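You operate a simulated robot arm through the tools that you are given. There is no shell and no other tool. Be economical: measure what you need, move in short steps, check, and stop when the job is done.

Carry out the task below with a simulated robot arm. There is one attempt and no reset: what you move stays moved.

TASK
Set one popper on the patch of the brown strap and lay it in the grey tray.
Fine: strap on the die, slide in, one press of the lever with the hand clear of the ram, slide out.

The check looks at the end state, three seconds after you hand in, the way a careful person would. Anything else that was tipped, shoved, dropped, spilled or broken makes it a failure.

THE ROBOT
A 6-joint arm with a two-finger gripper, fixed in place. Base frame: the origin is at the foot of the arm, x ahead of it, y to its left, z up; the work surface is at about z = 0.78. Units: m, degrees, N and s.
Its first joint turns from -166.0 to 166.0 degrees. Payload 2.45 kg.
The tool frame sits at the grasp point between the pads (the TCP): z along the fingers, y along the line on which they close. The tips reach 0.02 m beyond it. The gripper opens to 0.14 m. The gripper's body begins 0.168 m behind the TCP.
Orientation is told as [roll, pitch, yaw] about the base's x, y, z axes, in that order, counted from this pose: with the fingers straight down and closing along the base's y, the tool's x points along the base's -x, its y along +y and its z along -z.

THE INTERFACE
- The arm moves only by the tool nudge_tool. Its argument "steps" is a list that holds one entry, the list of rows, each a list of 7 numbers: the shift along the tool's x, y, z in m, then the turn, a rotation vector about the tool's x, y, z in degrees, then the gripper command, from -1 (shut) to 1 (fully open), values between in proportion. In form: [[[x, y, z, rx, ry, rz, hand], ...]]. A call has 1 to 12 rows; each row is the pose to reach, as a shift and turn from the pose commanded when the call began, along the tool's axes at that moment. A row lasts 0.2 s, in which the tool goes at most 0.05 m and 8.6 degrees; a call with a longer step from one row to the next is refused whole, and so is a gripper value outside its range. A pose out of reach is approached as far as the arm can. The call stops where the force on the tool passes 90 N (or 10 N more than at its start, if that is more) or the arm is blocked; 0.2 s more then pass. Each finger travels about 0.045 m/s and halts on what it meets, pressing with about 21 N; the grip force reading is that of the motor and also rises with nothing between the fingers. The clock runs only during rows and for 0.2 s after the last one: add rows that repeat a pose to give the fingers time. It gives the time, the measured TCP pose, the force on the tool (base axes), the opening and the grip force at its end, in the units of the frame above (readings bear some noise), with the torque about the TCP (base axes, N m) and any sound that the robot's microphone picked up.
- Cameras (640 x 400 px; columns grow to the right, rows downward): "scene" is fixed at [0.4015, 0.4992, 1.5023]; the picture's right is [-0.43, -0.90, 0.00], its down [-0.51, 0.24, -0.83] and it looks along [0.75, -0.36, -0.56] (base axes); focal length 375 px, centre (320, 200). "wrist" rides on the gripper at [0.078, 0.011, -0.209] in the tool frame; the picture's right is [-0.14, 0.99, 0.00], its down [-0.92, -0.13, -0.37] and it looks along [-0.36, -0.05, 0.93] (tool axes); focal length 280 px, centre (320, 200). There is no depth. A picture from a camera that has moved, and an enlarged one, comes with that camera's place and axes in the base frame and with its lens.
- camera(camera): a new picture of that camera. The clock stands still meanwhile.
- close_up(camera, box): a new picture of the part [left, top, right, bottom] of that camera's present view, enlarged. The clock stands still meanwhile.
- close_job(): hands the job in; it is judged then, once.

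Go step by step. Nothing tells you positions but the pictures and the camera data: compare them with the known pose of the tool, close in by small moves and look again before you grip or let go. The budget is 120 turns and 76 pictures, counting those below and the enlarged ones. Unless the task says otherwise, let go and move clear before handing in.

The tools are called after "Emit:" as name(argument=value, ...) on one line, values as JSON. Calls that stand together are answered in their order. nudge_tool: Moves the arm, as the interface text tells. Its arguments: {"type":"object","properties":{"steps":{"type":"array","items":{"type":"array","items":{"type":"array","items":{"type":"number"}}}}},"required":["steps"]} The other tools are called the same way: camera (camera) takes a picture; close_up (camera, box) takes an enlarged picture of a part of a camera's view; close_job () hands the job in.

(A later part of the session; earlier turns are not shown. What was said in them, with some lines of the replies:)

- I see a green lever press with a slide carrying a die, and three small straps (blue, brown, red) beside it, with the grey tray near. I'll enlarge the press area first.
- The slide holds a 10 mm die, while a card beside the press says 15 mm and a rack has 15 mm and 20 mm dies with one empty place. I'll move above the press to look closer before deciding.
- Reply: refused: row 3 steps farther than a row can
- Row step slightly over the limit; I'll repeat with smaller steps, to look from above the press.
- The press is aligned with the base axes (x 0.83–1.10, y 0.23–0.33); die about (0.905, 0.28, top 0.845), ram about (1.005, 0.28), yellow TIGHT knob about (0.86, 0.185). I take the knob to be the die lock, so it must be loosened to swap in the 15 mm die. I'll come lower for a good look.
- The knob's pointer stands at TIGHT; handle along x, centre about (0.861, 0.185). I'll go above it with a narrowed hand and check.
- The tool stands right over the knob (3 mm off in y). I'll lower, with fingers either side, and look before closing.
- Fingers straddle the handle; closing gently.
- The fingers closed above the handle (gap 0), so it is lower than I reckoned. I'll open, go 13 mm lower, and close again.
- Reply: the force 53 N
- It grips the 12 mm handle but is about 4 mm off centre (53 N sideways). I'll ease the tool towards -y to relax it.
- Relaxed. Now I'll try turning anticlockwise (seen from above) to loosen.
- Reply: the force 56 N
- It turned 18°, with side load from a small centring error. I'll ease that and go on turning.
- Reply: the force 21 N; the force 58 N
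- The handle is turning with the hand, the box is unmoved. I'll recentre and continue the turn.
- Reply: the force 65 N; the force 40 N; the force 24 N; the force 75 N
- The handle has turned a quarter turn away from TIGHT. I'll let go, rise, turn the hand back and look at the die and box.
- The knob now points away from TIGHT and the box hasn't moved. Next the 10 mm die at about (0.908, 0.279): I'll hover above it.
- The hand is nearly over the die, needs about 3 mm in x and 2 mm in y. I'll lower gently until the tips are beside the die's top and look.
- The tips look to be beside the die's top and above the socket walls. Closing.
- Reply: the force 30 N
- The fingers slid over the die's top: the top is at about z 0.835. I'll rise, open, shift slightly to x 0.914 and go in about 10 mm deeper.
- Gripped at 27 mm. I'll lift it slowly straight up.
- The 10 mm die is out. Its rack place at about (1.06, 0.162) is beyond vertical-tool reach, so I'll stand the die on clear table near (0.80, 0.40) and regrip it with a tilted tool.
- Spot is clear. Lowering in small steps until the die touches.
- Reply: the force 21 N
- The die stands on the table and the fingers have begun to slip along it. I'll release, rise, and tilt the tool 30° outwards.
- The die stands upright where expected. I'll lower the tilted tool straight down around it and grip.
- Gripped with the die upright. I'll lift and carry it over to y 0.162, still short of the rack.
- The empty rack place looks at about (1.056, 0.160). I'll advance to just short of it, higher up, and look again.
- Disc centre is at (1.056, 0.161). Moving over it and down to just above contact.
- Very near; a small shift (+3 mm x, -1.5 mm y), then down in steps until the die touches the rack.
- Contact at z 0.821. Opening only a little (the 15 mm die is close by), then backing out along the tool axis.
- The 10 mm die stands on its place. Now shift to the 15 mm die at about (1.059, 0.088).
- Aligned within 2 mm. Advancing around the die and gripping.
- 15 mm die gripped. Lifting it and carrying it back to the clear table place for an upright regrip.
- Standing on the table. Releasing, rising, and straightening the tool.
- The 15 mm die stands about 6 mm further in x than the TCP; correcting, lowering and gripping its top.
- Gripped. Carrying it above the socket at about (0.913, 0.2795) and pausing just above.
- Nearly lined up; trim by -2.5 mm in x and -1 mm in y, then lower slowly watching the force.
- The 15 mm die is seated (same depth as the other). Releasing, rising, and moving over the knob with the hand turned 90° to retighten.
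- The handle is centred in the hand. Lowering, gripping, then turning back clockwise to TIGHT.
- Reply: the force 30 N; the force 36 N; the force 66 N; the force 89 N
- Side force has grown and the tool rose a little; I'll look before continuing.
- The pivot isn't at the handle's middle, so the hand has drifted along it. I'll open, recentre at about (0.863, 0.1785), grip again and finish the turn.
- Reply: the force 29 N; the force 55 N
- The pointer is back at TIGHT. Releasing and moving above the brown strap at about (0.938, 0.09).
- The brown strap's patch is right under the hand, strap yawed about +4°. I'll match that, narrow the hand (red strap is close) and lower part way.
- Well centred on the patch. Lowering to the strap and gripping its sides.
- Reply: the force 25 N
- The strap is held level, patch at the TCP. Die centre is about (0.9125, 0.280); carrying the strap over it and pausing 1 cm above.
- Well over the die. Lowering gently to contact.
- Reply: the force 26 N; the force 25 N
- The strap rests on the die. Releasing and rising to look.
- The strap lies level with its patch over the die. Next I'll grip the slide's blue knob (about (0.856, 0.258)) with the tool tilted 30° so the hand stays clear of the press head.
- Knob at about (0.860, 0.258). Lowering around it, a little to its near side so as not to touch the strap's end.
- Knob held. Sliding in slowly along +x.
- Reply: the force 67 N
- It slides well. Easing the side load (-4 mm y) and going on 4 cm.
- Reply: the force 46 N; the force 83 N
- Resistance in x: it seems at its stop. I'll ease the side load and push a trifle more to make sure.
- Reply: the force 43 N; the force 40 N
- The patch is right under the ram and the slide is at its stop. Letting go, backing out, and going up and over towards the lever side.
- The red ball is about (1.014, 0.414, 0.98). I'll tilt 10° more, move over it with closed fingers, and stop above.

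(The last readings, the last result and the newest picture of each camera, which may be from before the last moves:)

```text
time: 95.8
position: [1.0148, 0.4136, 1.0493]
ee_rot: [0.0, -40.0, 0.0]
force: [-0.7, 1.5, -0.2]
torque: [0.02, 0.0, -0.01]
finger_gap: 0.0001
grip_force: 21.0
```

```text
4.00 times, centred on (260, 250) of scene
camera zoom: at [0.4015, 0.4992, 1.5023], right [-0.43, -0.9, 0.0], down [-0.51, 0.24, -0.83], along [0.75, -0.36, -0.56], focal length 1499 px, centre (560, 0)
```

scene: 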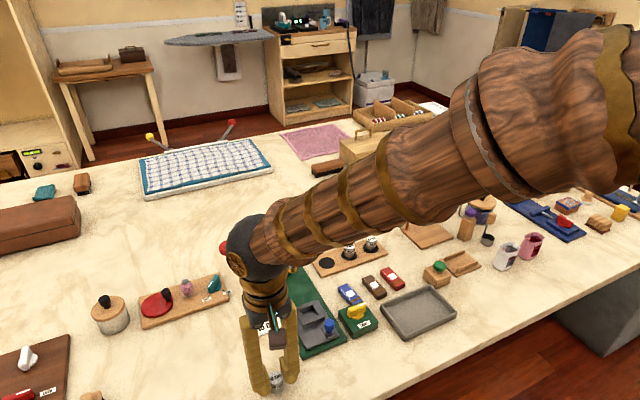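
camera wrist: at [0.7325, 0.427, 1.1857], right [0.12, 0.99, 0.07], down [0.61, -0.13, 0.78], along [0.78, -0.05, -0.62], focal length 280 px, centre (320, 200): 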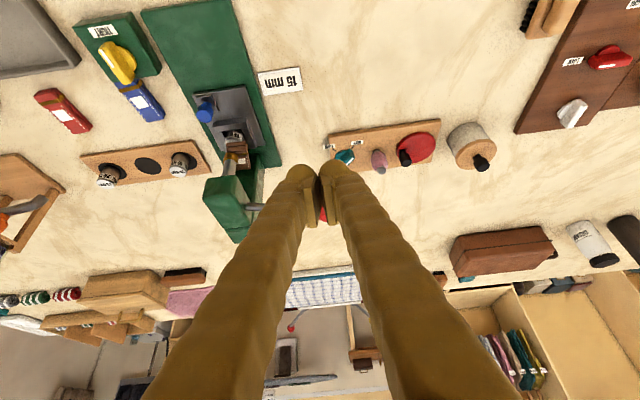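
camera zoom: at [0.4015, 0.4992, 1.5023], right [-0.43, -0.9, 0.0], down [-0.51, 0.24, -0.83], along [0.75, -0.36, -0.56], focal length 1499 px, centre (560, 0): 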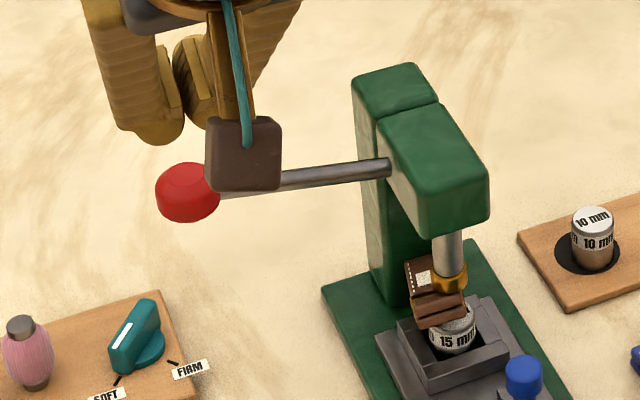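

The strap has shifted on the die, probably brushed when I opened at the knob. I must fix this before pressing; a close look first.

Emit:
close_up(camera="scene", box=[280, 245, 340, 305])

```text
6.67 times, centred on (310, 275) of scene
camera zoom: at [0.4015, 0.4992, 1.5023], right [-0.43, -0.9, 0.0], down [-0.51, 0.24, -0.83], along [0.75, -0.36, -0.56], focal length 2498 px, centre (387, -300)
```

zoom: 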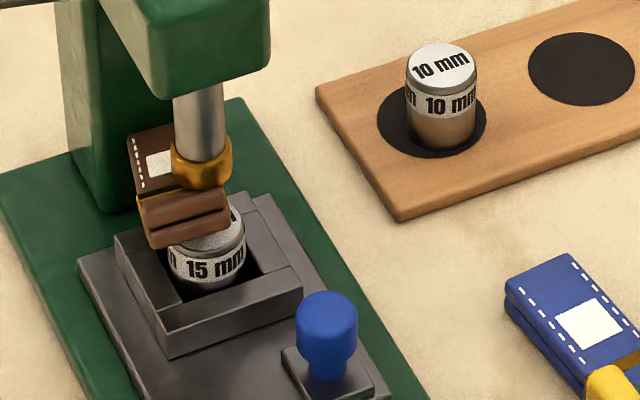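

I'll move back to face the press from in front and look at the strap before touching it.

Emit:
nudge_tool(steps=[[[0.0323, 0, -0.014, 0, 0, 0, -1], [0.0646, 0, -0.028, 0, 0, 0, -1], [0.097, 0, -0.042, 0, 0, 0, -1], [0.129, 0, -0.0562, 0, 0, 0, -1], [0.129, -0.037, -0.0562, 0, 0, 0, -1], [0.129, -0.074, -0.0562, 0, 0, 0, -1], [0.129, -0.074, -0.0562, 0, 0, 0, -1]]])

Emit:
close_up(camera="wrist", box=[210, 90, 350, 200])

```text
time: 97.4
position: [0.8784, 0.3377, 1.0111]
ee_rot: [0.1, -40.0, 0.0]
force: [-0.6, 0.9, -0.1]
torque: [0.02, -0.01, -0.03]
finger_gap: 0.0001
grip_force: 21.0
```

```text
3.64 times, centred on (280, 145) of wrist
camera zoom: at [0.6844, 0.3494, 1.12], right [0.11, 0.99, 0.09], down [0.47, -0.13, 0.87], along [0.88, -0.05, -0.48], focal length 1020 px, centre (466, 400)
```

zoom: 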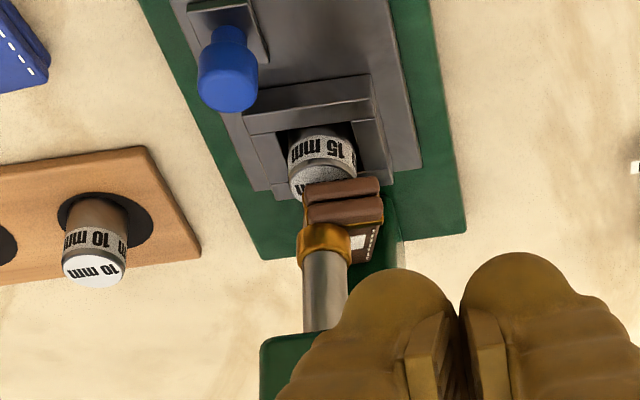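

The strap has been shoved towards the column and now leans on the die's far part and the socket. I'll regrip the blue knob (now at about (0.9555, 0.258)) and slide out gently so the strap comes out with the slide.

Emit:
nudge_tool(steps=[[[0.01, -0.03, 0.02, 0, 0, 0, -0.35], [0.025, -0.055, 0.045, 0, 0, 0, -0.35], [0.04, -0.0797, 0.072, 0, 0, 0, -0.35], [0.0549, -0.0797, 0.0989, 0, 0, 0, -0.35], [0.0549, -0.0797, 0.0989, 0, 0, 0, -0.35]]])

Emit:
nudge_tool(steps=[[[0, 0, 0.03, 0, 0, 0, -0.35], [0.0005, 0, 0.06, 0, 0, 0, -0.35], [0.0009, 0, 0.0785, 0, 0, 0, -0.35], [0.0009, 0, 0.0785, 0, 0, 0, -0.35]]])

Emit:
close_up(camera="wrist", box=[230, 90, 410, 220])

```text
time: 98.6
position: [0.8957, 0.258, 0.9016]
ee_rot: [-0.1, -40.0, 0.1]
force: [-0.4, 0.0, 0.7]
torque: [0.01, 0.02, 0.01]
finger_gap: 0.0458
grip_force: 0.1
```

```text
time: 99.6
position: [0.9504, 0.2609, 0.8388]
ee_rot: [0.1, -40.1, 0.0]
force: [0.6, -0.3, -0.7]
torque: [0.02, -0.03, 0.0]
finger_gap: 0.0453
grip_force: 0.2
```

```text
3.08 times, centred on (320, 155) of wrist
camera zoom: at [0.7555, 0.272, 0.9485], right [0.11, 0.99, 0.09], down [0.47, -0.13, 0.87], along [0.88, -0.05, -0.48], focal length 863 px, centre (320, 338)
```

zoom: 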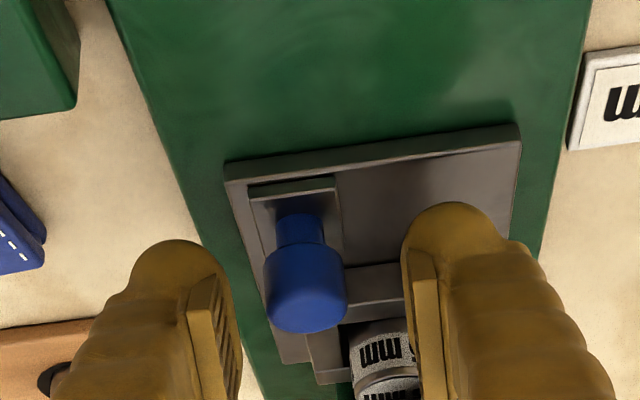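

Fingers straddle the knob. Gripping and pulling out slowly.

Emit:
nudge_tool(steps=[[[0, -0.002, 0, 0, 0, 0, -0.6], [0, -0.003, 0, 0, 0, 0, -1], [0, -0.003, 0, 0, 0, 0, -1], [0, -0.003, 0, 0, 0, 0, -1], [0.0031, -0.003, -0.0026, 0, 0, 0, -1], [0.0077, -0.003, -0.0064, 0, 0, 0, -1], [0.0123, -0.003, -0.0103, 0, 0, 0, -1], [0.0169, -0.003, -0.0142, 0, 0, 0, -1], [0.023, -0.003, -0.0193, 0, 0, 0, -1], [0.023, -0.003, -0.0193, 0, 0, 0, -1]]])

Emit:
close_up(camera="scene", box=[260, 230, 340, 300])

```text
time: 101.8
position: [0.9184, 0.2584, 0.8392]
ee_rot: [0.1, -40.0, 0.0]
force: [1.3, 48.2, 23.2]
torque: [0.61, -0.13, 0.11]
finger_gap: 0.0208
grip_force: 44.5
```

```text
5.71 times, centred on (300, 265) of scene
camera zoom: at [0.4015, 0.4992, 1.5023], right [-0.43, -0.9, 0.0], down [-0.51, 0.24, -0.83], along [0.75, -0.36, -0.56], focal length 2141 px, centre (434, -171)
```

zoom: 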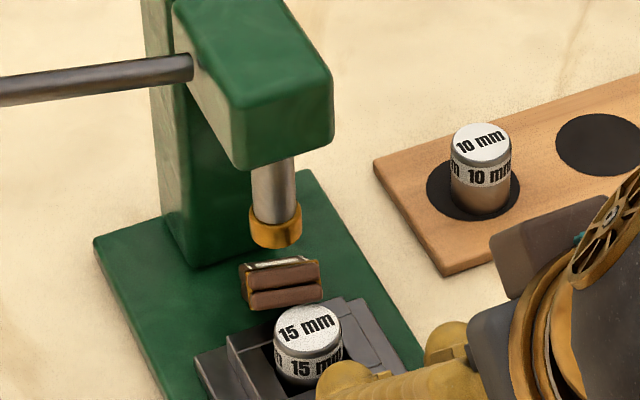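

The strap's near end now rests on the slide's back wall and its far end on the green base. It can be picked from the base with the tilted tool, so I'll pull the slide fully out.

Emit:
nudge_tool(steps=[[[0.0077, 0.004, -0.0064, 0, 0, 0, -1], [0.0153, 0.004, -0.0129, 0, 0, 0, -1], [0.023, 0.004, -0.0193, 0, 0, 0, -1], [0.0306, 0.004, -0.0257, 0, 0, 0, -1], [0.0383, 0.004, -0.0322, 0, 0, 0, -1], [0.0444, 0.004, -0.0373, 0, 0, 0, -1], [0.0444, 0.004, -0.0373, 0, 0, 0, -1]]])

Emit:
nudge_tool(steps=[[[0.0038, 0, -0.0032, 0, 0, 0, -1], [0.0077, 0, -0.0064, 0, 0, 0, -1], [0.0077, 0, -0.0064, 0, 0, 0, -1]]])

```text
time: 103.4
position: [0.8589, 0.2579, 0.8385]
ee_rot: [-0.2, -39.9, -0.2]
force: [-0.1, -80.9, 4.2]
torque: [-0.97, -0.18, -0.19]
finger_gap: 0.0207
grip_force: 45.2
```

```text
time: 104.2
position: [0.8523, 0.2583, 0.8388]
ee_rot: [-0.1, -40.2, -0.1]
force: [37.8, -69.6, -3.9]
torque: [-0.63, -0.35, 0.03]
finger_gap: 0.0206
grip_force: 44.9
```

Slide is fully out. Releasing and moving to look at the strap on the base.

Emit:
nudge_tool(steps=[[[0, 0, 0, 0, 0, 0, -0.5], [0, 0, 0, 0, 0, 0, -0.4], [0, 0, 0, 0, 0, 0, -0.35], [0, 0, -0.03, 0, 0, 0, -0.35], [0, 0, -0.06, 0, 0, 0, -0.3], [-0.032, 0, -0.0983, 0, 0, 0, -0.2], [-0.065, 0.015, -0.07, 0, 0, 0, -0.2], [-0.098, 0.03, -0.043, 0, 0, 0, -0.2], [-0.098, 0.03, -0.043, 0, 0, 0, -0.2]]])

Emit:
close_up(camera="wrist", box=[230, 70, 410, 220])

```text
time: 106.2
position: [0.8985, 0.2894, 0.9357]
ee_rot: [-0.1, -40.0, 0.0]
force: [-1.0, -0.3, 0.6]
torque: [0.02, -0.01, -0.01]
finger_gap: 0.0562
grip_force: 0.1
```

```text
2.67 times, centred on (320, 145) of wrist
camera zoom: at [0.7038, 0.3008, 1.0453], right [0.11, 0.99, 0.09], down [0.47, -0.13, 0.87], along [0.88, -0.05, -0.48], focal length 748 px, centre (320, 347)
```

zoom: 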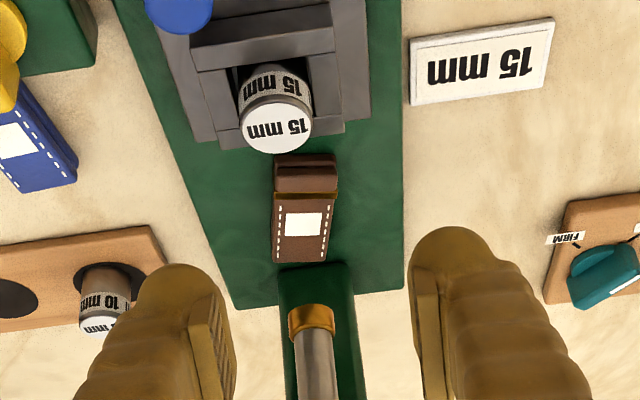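

The strap lies flat and patch-up on the base, behind the slide. I'll reach in along the tool axis with the fingers either side of the strap, below the ram.

Emit:
nudge_tool(steps=[[[-0.0016, -0.0075, 0.0262, 0, 0, 0, -0.35], [-0.0016, -0.0075, 0.06, 0, 0, 0, -0.35], [-0.0016, -0.0075, 0.09, 0, 0, 0, -0.35], [-0.0016, -0.0075, 0.12, 0, 0, 0, -0.35], [-0.0016, -0.0075, 0.14, 0, 0, 0, -0.35], [-0.0016, -0.0075, 0.15, 0, 0, 0, -0.35], [-0.0016, -0.0075, 0.15, 0, 0, 0, -0.35]]])

Emit:
nudge_tool(steps=[[[0.001, 0, 0.002, 0, 0, 0, -0.35], [0.002, 0, 0.003, 0, 0, 0, -0.35]]])

```text
time: 107.8
position: [0.9952, 0.2828, 0.8224]
ee_rot: [0.0, -40.1, 0.0]
force: [0.1, 0.7, 0.1]
torque: [0.0, 0.0, 0.04]
finger_gap: 0.0454
grip_force: 0.1
```

```text
time: 108.4
position: [0.9968, 0.2822, 0.8178]
ee_rot: [0.0, -40.0, 0.0]
force: [1.2, -0.3, -0.4]
torque: [0.0, -0.02, -0.04]
finger_gap: 0.0455
grip_force: 0.1
```

Emit:
nudge_tool(steps=[[[0.001, 0, 0.0012, 0, 0, 0, -0.35], [0.0016, 0, 0.0019, 0, 0, 0, -0.35]]])

Emit:
nudge_tool(steps=[[[0, 0, 0, 0, 0, 0, -0.6], [0, 0, 0, 0, 0, 0, -1], [0, 0, 0, 0, 0, 0, -1], [0, 0, 0, 0, 0, 0, -1]]])

```text
time: 109.0
position: [0.9965, 0.2827, 0.8161]
ee_rot: [0.1, -40.0, -0.1]
force: [-13.7, 1.4, 14.7]
torque: [0.03, 0.35, -0.1]
finger_gap: 0.0456
grip_force: 0.1
```

```text
time: 110.0
position: [0.9975, 0.2817, 0.8165]
ee_rot: [0.0, -40.1, -0.1]
force: [8.7, -1.7, 21.9]
torque: [-0.05, -0.2, -0.11]
finger_gap: 0.0289
grip_force: 20.9
```

Gripped squarely. I'll bring it out: slightly up, back 2 cm, sideways clear of the ram, up past the die's height, then back.

Emit:
nudge_tool(steps=[[[-0.0039, 0, -0.0046, 0, 0, 0, -1], [0.013, 0, -0.0187, 0, 0, 0, -1], [0.013, -0.035, -0.0187, 0, 0, 0, -1], [0.013, -0.067, -0.0187, 0, 0, 0, -1], [-0.0063, -0.067, -0.0417, 0, 0, 0, -1], [-0.0224, -0.067, -0.0608, 0, 0, 0, -1], [0.0044, -0.067, -0.0833, 0, 0, 0, -1], [0.0312, -0.067, -0.1058, 0, 0, 0, -1], [0.0119, -0.067, -0.1288, 0, 0, 0, -1], [0.0119, -0.033, -0.1288, 0, 0, 0, -1], [0.0119, 0, -0.1288, 0, 0, 0, -1], [0.0119, 0, -0.1288, 0, 0, 0, -1]]])

Emit:
close_up(camera="wrist", box=[230, 100, 410, 230])

```text
time: 112.6
position: [0.9067, 0.28, 0.9082]
ee_rot: [0.0, -40.0, -0.1]
force: [-0.3, -0.9, 0.6]
torque: [0.01, 0.03, -0.03]
finger_gap: 0.0284
grip_force: 20.5
```

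```text
3.08 times, centred on (320, 165) of wrist
camera zoom: at [0.7121, 0.2917, 1.0189], right [0.11, 0.99, 0.09], down [0.47, -0.13, 0.87], along [0.88, -0.05, -0.48], focal length 863 px, centre (320, 308)
```

zoom: 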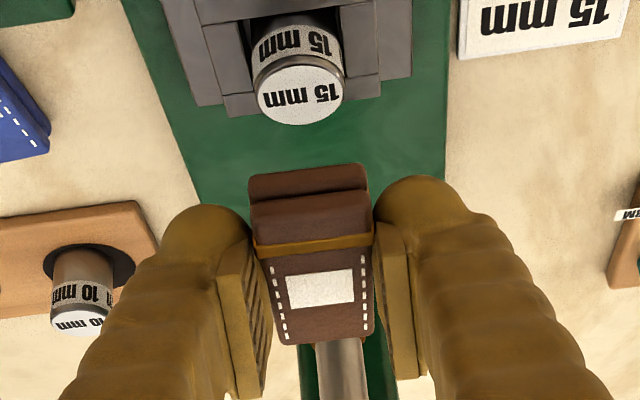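

The strap is held level and square; its patch is about 14.5 mm ahead of the TCP. To put the patch on the die centre (0.9125, 0.280) the TCP goes to (0.898, 0.280); lowering until contact.

Emit:
nudge_tool(steps=[[[0.0065, 0.0003, -0.0055, 0, 0, 0, -1], [0.018, 0.0003, 0.0083, 0, 0, 0, -1], [0.0284, 0.0003, 0.0206, 0, 0, 0, -1], [0.0284, 0.0003, 0.0206, 0, 0, 0, -1]]])

Emit:
nudge_tool(steps=[[[0.0013, 0, 0.0015, 0, 0, 0, -1], [0.0026, 0, 0.0031, 0, 0, 0, -1]]])

Emit:
nudge_tool(steps=[[[0.0013, 0, 0.0015, 0, 0, 0, -1], [0.0019, 0, 0.0023, 0, 0, 0, -1]]])

```text
time: 113.6
position: [0.8948, 0.2812, 0.8736]
ee_rot: [0.0, -40.0, 0.0]
force: [-0.1, 0.3, -0.4]
torque: [0.01, -0.02, -0.02]
finger_gap: 0.0283
grip_force: 21.6
```

```text
time: 114.2
position: [0.8975, 0.2828, 0.868]
ee_rot: [0.0, -40.0, 0.1]
force: [-0.5, -0.1, -0.1]
torque: [-0.02, -0.02, -0.01]
finger_gap: 0.0289
grip_force: 21.3
```

```text
time: 114.8
position: [0.8978, 0.282, 0.8656]
ee_rot: [-0.1, -40.0, -0.1]
force: [0.4, 0.4, 0.7]
torque: [-0.01, -0.01, -0.01]
finger_gap: 0.0285
grip_force: 20.9
```

Emit:
nudge_tool(steps=[[[0.0013, -0.001, 0.0015, 0, 0, 0, -1], [0.0019, -0.001, 0.0023, 0, 0, 0, -1]]])

Emit:
nudge_tool(steps=[[[0.001, 0, 0.0012, 0, 0, 0, -1], [0.0013, 0, 0.0015, 0, 0, 0, -1]]])

```text
time: 115.4
position: [0.8961, 0.2817, 0.8611]
ee_rot: [0.1, -39.9, -0.1]
force: [0.0, 0.5, 0.1]
torque: [-0.03, -0.03, 0.01]
finger_gap: 0.0285
grip_force: 21.2
```

```text
time: 116.0
position: [0.8962, 0.281, 0.8592]
ee_rot: [0.1, -40.0, 0.0]
force: [0.0, 1.0, 1.4]
torque: [0.04, -0.01, 0.04]
finger_gap: 0.0285
grip_force: 20.9
```

Emit:
nudge_tool(steps=[[[0.0002, 0, 0.0025, 0, 0, 0, -1], [0.0002, 0, 0.0025, 0, 0, 0, -1]]])

Emit:
nudge_tool(steps=[[[0.001, 0, 0.0012, 0, 0, 0, -1], [0.0013, 0, 0.0015, 0, 0, 0, -1]]])

```text
time: 116.6
position: [0.8997, 0.2806, 0.8595]
ee_rot: [-0.1, -40.1, 0.1]
force: [0.4, 1.0, 20.9]
torque: [0.06, -0.32, 0.0]
finger_gap: 0.0287
grip_force: 21.5
```

```text
time: 117.2
position: [0.8973, 0.2805, 0.8582]
ee_rot: [0.1, -40.0, 0.0]
force: [-0.1, 0.6, 23.6]
torque: [0.01, -0.21, 0.02]
finger_gap: 0.0284
grip_force: 20.9
```

The strap is down on the die. Releasing, backing out, and going to the same overhead view as before to compare its position.

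Emit:
nudge_tool(steps=[[[0, 0, 0, 0, 0, 0, -0.6], [0, 0, 0, 0, 0, 0, -0.4], [0, 0, 0, 0, 0, 0, -0.3], [0, 0, -0.03, 0, 0, 0, -0.3], [0, 0, -0.08, 0, 0, 0, -0.3], [0, 0, -0.08, 0, 8, 0, -0.3], [0, 0, -0.08, 0, 16, 0, -0.3], [-0.015, 0, -0.064, 0, 24, 0, -0.3], [-0.03, 0, -0.048, 0, 32, 0, -0.3], [-0.046, 0, -0.032, 0, 40, 0, -0.3], [-0.046, 0, -0.032, 0, 40, 0, -0.3]]])

Emit:
close_up(camera="wrist", box=[200, 80, 440, 250])

```text
time: 119.6
position: [0.9109, 0.2827, 0.9096]
ee_rot: [0.0, 0.1, 0.0]
force: [-0.6, 0.1, -0.4]
torque: [0.01, 0.0, -0.02]
finger_gap: 0.0491
grip_force: 0.0
out of reach, approached as far as the arm can: row 6
```

```text
2.35 times, centred on (320, 165) of wrist
camera zoom: at [0.8325, 0.2928, 1.1183], right [0.14, 0.99, 0.0], down [0.92, -0.13, 0.37], along [0.36, -0.05, -0.93], focal length 660 px, centre (320, 282)
```

zoom: 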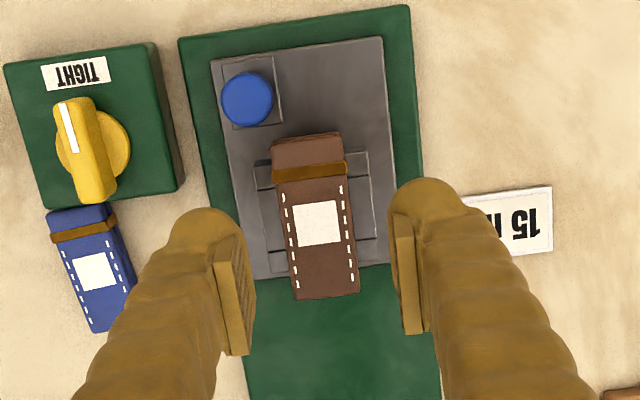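

The patch sits about 3 mm nearer than in the first placement. I'll grip it from above, lift a hair, move it 3 mm in +x and set it down again.

Emit:
nudge_tool(steps=[[[0, -0.001, 0.025, 0, 0, 0, -0.3], [0, -0.001, 0.045, 0, 0, 0, -0.3], [0, -0.001, 0.0535, 0, 0, 0, -0.3], [0, -0.001, 0.0535, 0, 0, 0, -0.6], [0, -0.001, 0.0535, 0, 0, 0, -1], [0, -0.001, 0.0535, 0, 0, 0, -1], [0, -0.001, 0.0535, 0, 0, 0, -1]]])

Emit:
nudge_tool(steps=[[[0, 0, -0.003, 0, 0, 0, -1], [-0.003, 0, -0.003, 0, 0, 0, -1], [-0.003, 0, 0, 0, 0, 0, -1], [-0.003, 0, 0.001, 0, 0, 0, -1], [-0.003, 0, 0.001, 0, 0, 0, -1]]])

```text
time: 121.2
position: [0.9129, 0.2791, 0.8549]
ee_rot: [0.0, 0.0, 0.1]
force: [0.0, -0.3, 0.3]
torque: [-0.04, -0.01, -0.01]
finger_gap: 0.0284
grip_force: 20.4
```

```text
time: 122.4
position: [0.9152, 0.2818, 0.8541]
ee_rot: [0.1, -0.1, -0.1]
force: [0.2, 0.3, -0.9]
torque: [0.02, 0.01, 0.02]
finger_gap: 0.0288
grip_force: 20.9
```

Emit:
nudge_tool(steps=[[[0, 0, 0.001, 0, 0, 0, -1], [0, 0, 0.002, 0, 0, 0, -1]]])

```text
time: 123.0
position: [0.9162, 0.2812, 0.8537]
ee_rot: [0.0, -0.1, 0.0]
force: [0.3, -0.9, 16.0]
torque: [-0.07, 0.0, 0.02]
finger_gap: 0.0285
grip_force: 21.0
```

Set down. Releasing, and going to the blue knob again, a little further back than last time.

Emit:
nudge_tool(steps=[[[0, 0, 0, 0, 0, 0, -0.6], [0, 0, 0, 0, 0, 0, -0.4], [0, 0, 0, 0, 0, 0, -0.3], [0, 0, -0.03, 0, 0, 0, -0.3], [0, 0, -0.061, 0, 0, 0, -0.3], [0.035, -0.012, -0.08, 0, 0, 0, -0.3], [0.0717, -0.023, -0.08, 0, -8, 0, -0.3], [0.0717, -0.023, -0.08, 0, -16, 0, -0.35], [0.0717, -0.023, -0.08, 0, -24, 0, -0.35], [0.0717, -0.023, -0.08, 0, -30, 0, -0.35], [0.0717, -0.023, -0.041, 0, -30, 0, -0.35], [0.0717, -0.023, -0.041, 0, -30, 0, -0.35]]])

```text
time: 125.6
position: [0.8447, 0.258, 0.8936]
ee_rot: [0.0, -30.0, 0.0]
force: [0.4, 0.2, 0.3]
torque: [0.02, -0.02, 0.0]
finger_gap: 0.0454
grip_force: 0.2
```

Emit:
nudge_tool(steps=[[[0.01, 0, 0.02, 0, 0, 0, -0.35], [0.019, 0, 0.038, 0, 0, 0, -0.35], [0.0245, 0, 0.0494, 0, 0, 0, -0.4], [0.0245, 0, 0.0494, 0, 0, 0, -0.4], [0.0245, 0, 0.0494, 0, 0, 0, -1], [0.0245, 0, 0.0494, 0, 0, 0, -1], [0.0245, 0, 0.0494, 0, 0, 0, -1]]])

```text
time: 127.2
position: [0.8463, 0.2586, 0.8371]
ee_rot: [-0.1, -29.9, 0.0]
force: [1.0, -17.3, -1.7]
torque: [-0.1, -0.03, -0.23]
finger_gap: 0.0205
grip_force: 38.0
```

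Knob held. Sliding in slowly.

Emit:
nudge_tool(steps=[[[-0.0043, -0.001, 0.0025, 0, 0, 0, -1], [-0.0104, -0.001, 0.006, 0, 0, 0, -1], [-0.0173, -0.001, 0.01, 0, 0, 0, -1], [-0.0251, -0.001, 0.0145, 0, 0, 0, -1], [-0.0329, -0.001, 0.019, 0, 0, 0, -1], [-0.0407, -0.001, 0.0235, 0, 0, 0, -1], [-0.0485, -0.001, 0.028, 0, 0, 0, -1], [-0.0563, -0.001, 0.0325, 0, 0, 0, -1], [-0.0641, -0.001, 0.037, 0, 0, 0, -1], [-0.0719, -0.001, 0.0415, 0, 0, 0, -1], [-0.0797, -0.001, 0.046, 0, 0, 0, -1], [-0.0797, -0.001, 0.046, 0, 0, 0, -1]]])

Emit:
nudge_tool(steps=[[[-0.0017, 0, 0.001, 0, 0, 0, -1], [-0.0035, 0, 0.002, 0, 0, 0, -1], [-0.0035, 0, 0.002, 0, 0, 0, -1]]])

```text
time: 129.6
position: [0.9368, 0.2587, 0.8434]
ee_rot: [0.0, -30.2, 0.1]
force: [-21.9, -4.9, 17.6]
torque: [-0.09, 0.12, -0.02]
finger_gap: 0.0169
grip_force: 42.4
stopped in row 11: the force on the tool passed its limit at 113 N (the readings are from after the stop); the commanded pose is now the measured one
```

```text
time: 130.4
position: [0.9393, 0.2585, 0.8436]
ee_rot: [0.0, -30.1, -0.1]
force: [-75.8, -2.1, 41.0]
torque: [-0.02, 0.19, -0.08]
finger_gap: 0.018
grip_force: 43.3
```

The push met a hard stop. One picture to check it is fully in and the strap is right.

Emit:
close_up(camera="scene", box=[270, 245, 330, 305])

```text
6.67 times, centred on (300, 275) of scene
camera zoom: at [0.4015, 0.4992, 1.5023], right [-0.43, -0.9, 0.0], down [-0.51, 0.24, -0.83], along [0.75, -0.36, -0.56], focal length 2498 px, centre (453, -300)
```

zoom: 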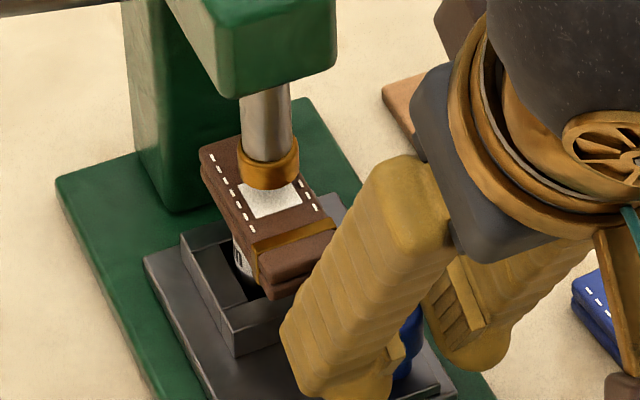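

The slide is at its stop (same place as before) and the patch is under the ram, strap end clear of the fingers. Releasing carefully, backing straight out, then up and across to the lever.

Emit:
nudge_tool(steps=[[[0, 0, 0, 0, 0, 0, -0.6], [0, 0, 0, 0, 0, 0, -0.5], [0.0087, 0, -0.005, 0, 0, 0, -0.5], [0.015, 0, -0.035, 0, 0, 0, -0.5], [0.015, 0, -0.07, 0, 0, 0, -0.5], [0.01, 0, -0.1, 0, 0, 0, -0.6], [-0.015, 0, -0.135, 0, 0, 0, -1], [-0.04, 0, -0.17, 0, 0, 0, -1], [-0.06, 0.02, -0.2, 0, 0, 0, -1], [-0.06, 0.065, -0.204, 0, 0, 0, -1], [-0.06, 0.11, -0.204, 0, 0, 0, -1], [-0.06, 0.155, -0.204, 0, 0, 0, -1]]])

Emit:
nudge_tool(steps=[[[-0.03, 0, 0.015, 0, -5, 0, -1], [-0.065, 0, 0.034, 0, -10, 0, -1], [-0.108, -0.002, 0.058, 0, -10, 0, -1], [-0.108, -0.002, 0.058, 0, -10, 0, -1]]])

Emit:
close_up(camera="scene", box=[215, 205, 325, 305])

```text
time: 133.0
position: [0.8894, 0.4136, 1.049]
ee_rot: [0.0, -30.2, 0.0]
force: [-0.2, 0.8, 0.5]
torque: [0.0, -0.02, 0.01]
finger_gap: 0.0
grip_force: 20.9
```

```text
time: 134.0
position: [1.0132, 0.4111, 1.053]
ee_rot: [0.0, -40.2, 0.0]
force: [0.8, -0.7, 0.0]
torque: [0.0, 0.0, 0.01]
finger_gap: 0.0
grip_force: 21.4
```

```text
4.00 times, centred on (270, 255) of scene
camera zoom: at [0.4015, 0.4992, 1.5023], right [-0.43, -0.9, 0.0], down [-0.51, 0.24, -0.83], along [0.75, -0.36, -0.56], focal length 1499 px, centre (520, -20)
```

zoom: 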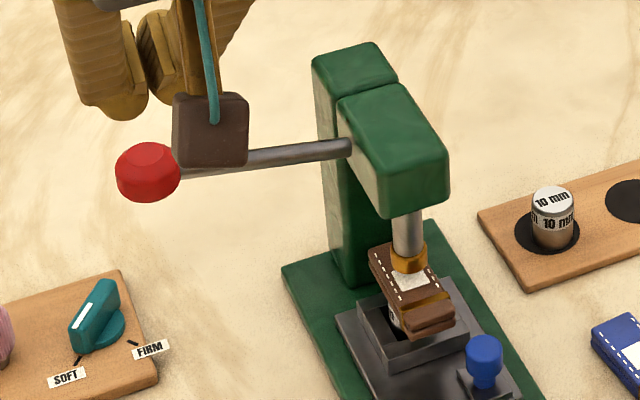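

The strap lies well under the ram; the 10 mm die and everything else is in place. Now the press: down on the ball with closed fingers, hand well away from the ram.

Emit:
nudge_tool(steps=[[[0.0064, 0.003, 0.0077, 0, 0, 0, -1], [0.0129, 0.003, 0.0153, 0, 0, 0, -1], [0.0193, 0.003, 0.023, 0, 0, 0, -1], [0.0257, 0.003, 0.0306, 0, 0, 0, -1], [0.0322, 0.003, 0.0383, 0, 0, 0, -1], [0.0322, 0.003, 0.0383, 0, 0, 0, -1]]])

```text
time: 135.4
position: [1.0135, 0.4145, 1.0038]
ee_rot: [0.0, -40.2, 0.0]
force: [0.5, -0.3, 0.1]
torque: [0.02, -0.01, 0.0]
finger_gap: 0.0
grip_force: 20.9
```

Emit:
nudge_tool(steps=[[[0.0032, 0, 0.0038, 0, 0, 0, -1], [0.0064, 0, 0.0077, 0, 0, 0, -1], [0.0096, 0, 0.0115, 0, 0, 0, -1]]])

```text
time: 136.2
position: [1.0129, 0.4155, 0.9879]
ee_rot: [0.0, -40.2, 0.0]
force: [-1.8, 2.1, 1.6]
torque: [0.04, 0.0, 0.01]
finger_gap: 0.0
grip_force: 21.7
```

Emit:
nudge_tool(steps=[[[0.0064, 0, 0.0077, 0, 0, 0, -1], [0.0129, 0, 0.0153, 0, 0, 0, -1], [0.0129, 0, 0.0153, 0, 0, 0, -1]]])

```text
time: 137.0
position: [1.013, 0.4157, 0.9695]
ee_rot: [0.1, -40.1, -0.1]
force: [-1.9, 1.6, 2.8]
torque: [0.06, -0.01, 0.02]
finger_gap: 0.0
grip_force: 20.8
```

A light steady resistance: the lever is moving. Continuing down.

Emit:
nudge_tool(steps=[[[0.0064, 0, 0.0077, 0, 0, 0, -1], [0.0129, 0, 0.0153, 0, 0, 0, -1], [0.0129, 0, 0.0153, 0, 0, 0, -1]]])

Emit:
nudge_tool(steps=[[[0.0064, 0, 0.0077, 0, 0, 0, -1], [0.0129, 0, 0.0153, 0, 0, 0, -1], [0.0129, 0, 0.0153, 0, 0, 0, -1]]])

```text
time: 137.8
position: [1.0137, 0.4157, 0.9509]
ee_rot: [0.1, -40.5, -0.1]
force: [-11.0, 8.8, 27.4]
torque: [0.27, -0.22, 0.24]
finger_gap: 0.0
grip_force: 21.2
```

```text
time: 138.2
position: [1.0137, 0.4168, 0.9489]
ee_rot: [0.2, -40.6, 0.0]
force: [-38.3, -6.4, 39.6]
torque: [-0.36, 0.07, 0.41]
finger_gap: 0.0059
grip_force: 28.8
stopped in row 2: the force on the tool passed its limit at 105 N (the readings are from after the stop); the commanded pose is now the measured one
```

The lever now resists firmly, over 100 N. I heard no sound; I'll push a little more to see whether it is at its end.

Emit:
nudge_tool(steps=[[[0.0019, 0, 0.0023, 0, 0, 0, -1], [0.0039, 0, 0.0046, 0, 0, 0, -1], [0.0058, 0, 0.0069, 0, 0, 0, -1]]])

```text
time: 138.7
position: [1.011, 0.4164, 0.9496]
ee_rot: [0.3, -41.0, 0.0]
force: [-39.6, -10.1, 37.1]
torque: [-0.67, 0.01, 0.4]
finger_gap: 0.0059
grip_force: 29.1
stopped in row 2: the force on the tool passed its limit at 96 N (the readings are from after the stop); the commanded pose is now the measured one
```

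Emit:
close_up(camera="scene", box=[215, 215, 325, 305])

```text
4.44 times, centred on (270, 260) of scene
camera zoom: at [0.4015, 0.4992, 1.5023], right [-0.43, -0.9, 0.0], down [-0.51, 0.24, -0.83], along [0.75, -0.36, -0.56], focal length 1665 px, centre (542, -67)
```

zoom: 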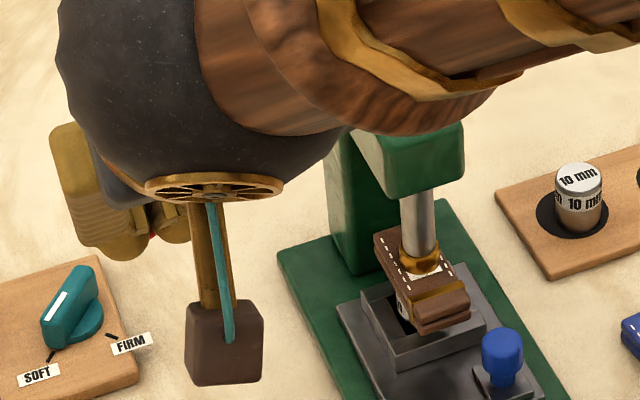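

The ram is hard down on the patch with the lever at its end: one full press. Now I let the lever come up by lifting, then return towards the slide knob.

Emit:
nudge_tool(steps=[[[-0.012, 0, -0.014, 0, 0, 0, -1], [-0.03, 0, -0.036, 0, 0, 0, -1], [-0.05, 0, -0.06, 0, 0, 0, -1], [-0.0707, 0, -0.0843, 0, 0, 0, -1], [-0.046, 0, -0.106, 0, 0, 0, -1], [-0.02, 0, -0.127, 0, 0, 0, -1], [0.0059, 0, -0.1486, 0, 5, 0, -1], [0.0059, -0.04, -0.1486, 0, 11, 0, -0.6], [0.0059, -0.08, -0.1486, 0, 11, 0, -0.4], [0.0059, -0.12, -0.1486, 0, 11, 0, -0.35], [0.0059, -0.158, -0.1486, 0, 11, 0, -0.35], [0.0059, -0.158, -0.1486, 0, 11, 0, -0.35]]])

```text
time: 141.3
position: [0.9142, 0.2568, 1.0537]
ee_rot: [0.1, -29.7, 0.0]
force: [0.9, -0.9, 0.7]
torque: [0.03, -0.01, 0.03]
finger_gap: 0.0457
grip_force: 0.1
```

Emit:
nudge_tool(steps=[[[0.03, 0.001, 0.02, 0, 0, 0, -0.35], [0.055, 0.001, 0.06, 0, 0, 0, -0.35], [0.0806, 0.001, 0.1035, 0, 0, 0, -0.35], [0.0806, 0.001, 0.1035, 0, 0, 0, -0.35]]])

Emit:
nudge_tool(steps=[[[0, 0, 0.04, 0, 0, 0, -0.35], [0, 0, 0.075, 0, 0, 0, -0.35], [0, 0, 0.09, 0, 0, 0, -0.35], [0, 0, 0.09, 0, 0, 0, -0.35]]])

```text
refused: row 3 steps farther than a row can; nothing moved
```

```text
time: 142.3
position: [0.9589, 0.2601, 0.9734]
ee_rot: [0.2, -29.8, 0.0]
force: [0.0, -0.4, 0.4]
torque: [0.01, 0.0, 0.0]
finger_gap: 0.0458
grip_force: 0.1
```

The first move was refused but the second ran, so the hand is at (0.959, 0.260, 0.973), with no contact. I'll back up along the same line and then come down properly.

Emit:
nudge_tool(steps=[[[0, 0, -0.04, 0, 0, 0, -0.35], [0.01, 0, -0.08, 0, 0, 0, -0.35], [0.035, -0.001, -0.06, 0, 0, 0, -0.35], [0.06, -0.001, -0.025, 0, 0, 0, -0.35], [0.0806, -0.001, 0.0135, 0, 0, 0, -0.35], [0.0806, -0.001, 0.0135, 0, 0, 0, -0.35]]])

```text
time: 143.7
position: [0.8896, 0.2553, 0.9243]
ee_rot: [0.3, -29.8, 0.0]
force: [-0.5, -0.5, -0.3]
torque: [-0.04, 0.05, 0.0]
finger_gap: 0.0454
grip_force: 0.0
```

Emit:
nudge_tool(steps=[[[-0.001, 0.002, 0.04, 0, 0, 0, -0.35], [-0.0025, 0.002, 0.075, 0, 0, 0, -0.35], [-0.004, 0.002, 0.1, 0, 0, 0, -0.35], [-0.004, 0.002, 0.1025, 0, 0, 0, -0.35], [-0.004, 0.002, 0.1025, 0, 0, 0, -0.35]]])

```text
time: 144.9
position: [0.9477, 0.259, 0.8357]
ee_rot: [0.2, -29.9, 0.0]
force: [0.1, 0.4, -0.1]
torque: [-0.01, -0.02, -0.01]
finger_gap: 0.0454
grip_force: 0.1
```

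Gripping the knob and sliding out slowly.

Emit:
nudge_tool(steps=[[[0.002, -0.001, -0.001, 0, 0, 0, -0.7], [0.002, -0.001, -0.001, 0, 0, 0, -1], [0.002, -0.001, -0.001, 0, 0, 0, -1], [0.002, -0.001, -0.001, 0, 0, 0, -1]]])

Emit:
nudge_tool(steps=[[[0.0043, 0, -0.0025, 0, 0, 0, -1], [0.0104, 0, -0.006, 0, 0, 0, -1], [0.0173, 0, -0.01, 0, 0, 0, -1], [0.0251, 0, -0.0145, 0, 0, 0, -1], [0.0329, 0, -0.019, 0, 0, 0, -1], [0.0407, 0, -0.0235, 0, 0, 0, -1], [0.0485, 0, -0.028, 0, 0, 0, -1], [0.0563, 0, -0.0325, 0, 0, 0, -1], [0.0641, 0, -0.037, 0, 0, 0, -1], [0.0719, 0, -0.0415, 0, 0, 0, -1], [0.0779, 0, -0.045, 0, 0, 0, -1], [0.0779, 0, -0.045, 0, 0, 0, -1]]])

Emit:
nudge_tool(steps=[[[0.0026, 0, -0.0015, 0, 0, 0, -1], [0.0061, 0, -0.0035, 0, 0, 0, -1], [0.0061, 0, -0.0035, 0, 0, 0, -1]]])

```text
time: 145.9
position: [0.946, 0.2567, 0.8357]
ee_rot: [0.2, -29.6, 0.0]
force: [1.4, -12.3, -0.1]
torque: [-0.11, 0.03, -0.07]
finger_gap: 0.0204
grip_force: 45.1
```

```text
time: 148.5
position: [0.8564, 0.2582, 0.8372]
ee_rot: [0.2, -29.8, 0.0]
force: [0.9, -13.0, -29.3]
torque: [-0.07, 0.19, -0.06]
finger_gap: 0.0204
grip_force: 45.0
```

```text
time: 149.3
position: [0.8482, 0.2573, 0.8364]
ee_rot: [0.3, -29.8, 0.1]
force: [23.0, -0.3, -21.6]
torque: [0.0, -0.1, 0.04]
finger_gap: 0.0203
grip_force: 45.1
```

Slide out at its stop. Releasing, backing off and straightening above the strap; then one wide picture to see strap and tray together.

Emit:
nudge_tool(steps=[[[0, 0, 0, 0, 0, 0, -0.6], [0, 0, 0, 0, 0, 0, -0.5], [0.0087, 0, -0.005, 0, 0, 0, -0.5], [0.0087, 0, -0.045, 0, 0, 0, -0.4], [0.0087, 0, -0.085, 0, 0, 0, -0.3], [-0.017, 0.006, -0.072, 0, 8, 0, -0.3], [-0.043, 0.012, -0.06, 0, 16, 0, -0.3], [-0.07, 0.018, -0.047, 0, 24, 0, -0.3], [-0.0958, 0.0232, -0.035, 0, 30, 0, -0.3], [-0.0958, 0.0232, -0.035, 0, 30, 0, -0.3]]])

Emit:
close_up(camera="wrist", box=[50, 20, 450, 270])

```text
time: 151.5
position: [0.9134, 0.2821, 0.9138]
ee_rot: [0.2, 0.4, 0.1]
force: [0.2, 0.3, -0.3]
torque: [-0.02, 0.01, -0.01]
finger_gap: 0.0489
grip_force: 0.1
```

```text
1.60 times, centred on (250, 145) of wrist
camera zoom: at [0.8362, 0.2914, 1.1244], right [0.14, 0.99, 0.0], down [0.92, -0.13, 0.36], along [0.36, -0.05, -0.93], focal length 449 px, centre (432, 288)
```

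zoom: 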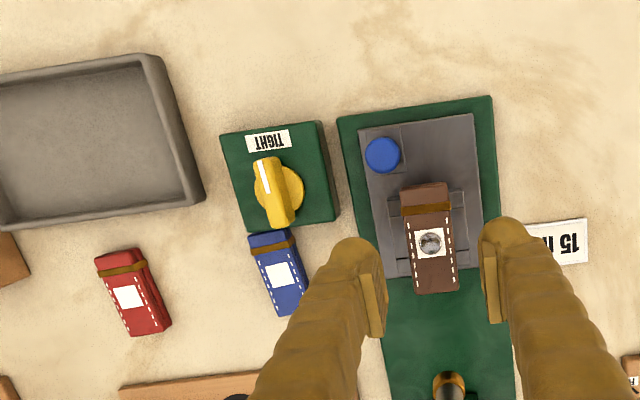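

A popper sits in the middle of the patch. Gripping the strap by its sides again and lifting.

Emit:
nudge_tool(steps=[[[0, -0.0005, 0.025, 0, 0, 0, -0.3], [0, -0.0005, 0.045, 0, 0, 0, -0.3], [0, -0.0005, 0.059, 0, 0, 0, -0.3], [0, -0.0005, 0.059, 0, 0, 0, -0.6], [0, -0.0005, 0.059, 0, 0, 0, -1], [0, -0.0005, 0.059, 0, 0, 0, -1], [0, -0.0005, 0.059, 0, 0, 0, -1]]])

Emit:
nudge_tool(steps=[[[0, 0, -0.015, 0, 0, 0, -1], [0, 0, -0.05, 0, 0, 0, -1], [0, 0, -0.085, 0, 0, 0, -1], [0, 0, -0.085, 0, 0, 0, -1]]])

```text
time: 153.1
position: [0.9136, 0.2805, 0.8577]
ee_rot: [0.3, 0.3, 0.1]
force: [0.1, -1.1, 0.3]
torque: [0.02, -0.02, -0.03]
finger_gap: 0.0285
grip_force: 20.6
```

```text
time: 154.1
position: [0.9148, 0.2823, 0.9416]
ee_rot: [0.2, 0.2, 0.1]
force: [0.3, 0.1, -0.7]
torque: [0.01, -0.02, 0.01]
finger_gap: 0.0285
grip_force: 21.3
```

Strap held. Carrying it over the tray at about (0.825, 0.042) while turning it 90° so it lies along the tray's length.

Emit:
nudge_tool(steps=[[[0.0074, -0.02, 0, 0, 0, -7.5, -1], [0.0148, -0.04, 0, 0, 0, -15, -1], [0.0222, -0.06, 0, 0, 0, -22.5, -1], [0.0297, -0.08, 0, 0, 0, -30, -1], [0.0371, -0.1, 0, 0, 0, -37.5, -1], [0.0445, -0.12, 0, 0, 0, -45, -1], [0.0519, -0.14, 0, 0, 0, -52.5, -1], [0.0593, -0.16, 0, 0, 0, -60, -1], [0.0668, -0.18, 0, 0, 0, -67.5, -1], [0.0742, -0.2, 0, 0, 0, -75, -1], [0.0816, -0.22, 0, 0, 0, -82.5, -1], [0.089, -0.239, 0, 0, 0, -90, -1]]])

Emit:
nudge_tool(steps=[[[0, 0, 0.04, 0, 0, 0, -1], [0, 0, 0.08, 0, 0, 0, -1], [0, 0, 0.115, 0, 0, 0, -1], [0, 0, 0.115, 0, 0, 0, -1]]])

```text
time: 156.7
position: [0.8254, 0.0426, 0.9424]
ee_rot: [0.3, -0.3, 90.2]
force: [0.1, 0.6, -0.3]
torque: [0.0, -0.05, 0.01]
finger_gap: 0.0286
grip_force: 21.1
```

```text
time: 157.7
position: [0.8256, 0.0436, 0.8265]
ee_rot: [0.2, -0.2, 90.1]
force: [-0.3, 0.5, 1.0]
torque: [-0.03, 0.03, 0.03]
finger_gap: 0.0284
grip_force: 20.8
```

Emit:
nudge_tool(steps=[[[0, 0, 0.005, 0, 0, 0, -1], [0, 0, 0.01, 0, 0, 0, -1], [0, 0, 0.01, 0, 0, 0, -1]]])

Emit:
nudge_tool(steps=[[[0, 0, 0.002, 0, 0, 0, -1], [0, 0, 0.004, 0, 0, 0, -1]]])

```text
time: 158.5
position: [0.8245, 0.0431, 0.815]
ee_rot: [0.2, -0.3, 90.1]
force: [-0.1, -1.5, 0.6]
torque: [0.0, 0.0, -0.02]
finger_gap: 0.0285
grip_force: 20.5
```

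```text
time: 159.1
position: [0.826, 0.0431, 0.8114]
ee_rot: [0.1, -0.1, 90.1]
force: [-0.5, -0.2, 0.0]
torque: [0.01, 0.03, 0.0]
finger_gap: 0.0286
grip_force: 21.2
```

Emit:
nudge_tool(steps=[[[0, 0, 0.002, 0, 0, 0, -1], [0, 0, 0.003, 0, 0, 0, -1]]])

Emit:
nudge_tool(steps=[[[0, 0, 0.0015, 0, 0, 0, -1], [0, 0, 0.0025, 0, 0, 0, -1]]])

```text
time: 159.7
position: [0.8262, 0.044, 0.808]
ee_rot: [0.2, -0.2, 90.1]
force: [0.1, -0.4, -0.8]
torque: [0.02, -0.02, 0.03]
finger_gap: 0.0285
grip_force: 20.8
```

```text
time: 160.3
position: [0.8259, 0.0419, 0.8065]
ee_rot: [0.1, -0.3, 90.0]
force: [-0.7, -0.9, 7.9]
torque: [-0.32, 0.0, -0.03]
finger_gap: 0.0286
grip_force: 20.9
```

It touches the tray floor. Opening a little and rising straight up.

Emit:
nudge_tool(steps=[[[0, 0, 0, 0, 0, 0, -0.6], [0, 0, 0, 0, 0, 0, -0.45], [0, 0, 0, 0, 0, 0, -0.45], [0, 0, -0.03, 0, 0, 0, -0.45], [0, 0, -0.07, 0, 0, 0, -0.45], [0, 0, -0.115, 0, 0, 0, -0.3], [0, 0, -0.16, 0, 0, 0, -0.3], [0, 0, -0.2, 0, 0, 0, -0.3], [0, 0, -0.2, 0, 0, 0, -0.3]]])

Emit:
camera(camera="wrist")

```text
time: 162.3
position: [0.8276, 0.0406, 1.0075]
ee_rot: [0.2, -0.2, 90.0]
force: [-0.2, 0.3, 0.8]
torque: [-0.01, -0.02, 0.01]
finger_gap: 0.0488
grip_force: 0.2
```

```text
refused: no pictures are left
```

The touch-down force and the fingers opening fit with the strap lying in the tray. I have no pictures left to confirm it, and the hand is clear, so I'm handing in.

Emit:
close_job()

```text
The job is handed in.
```

I set one popper in the middle of the brown strap's patch and laid the strap in the grey tray. The popper shows in my last picture; the strap in the tray does not, because I had none left. I go by the touch-down force there.

- **Die:** the slide held a 10 mm die and the card by the press said 15 mm. I loosened the TIGHT knob, swapped in the 15 mm die and tightened it again. The 10 mm die now stands in the rack's formerly empty place, and the 15 mm die is still in the slide.
- **Mishap:** on the first slide-in my fingers knocked the strap off the die, before any press. I picked it up from the press base, set it back on the die and slid it in again.
- **Press:** I pressed the lever once, with the hand clear of the ram. The force on the tool passed 100 N and I heard no sound.
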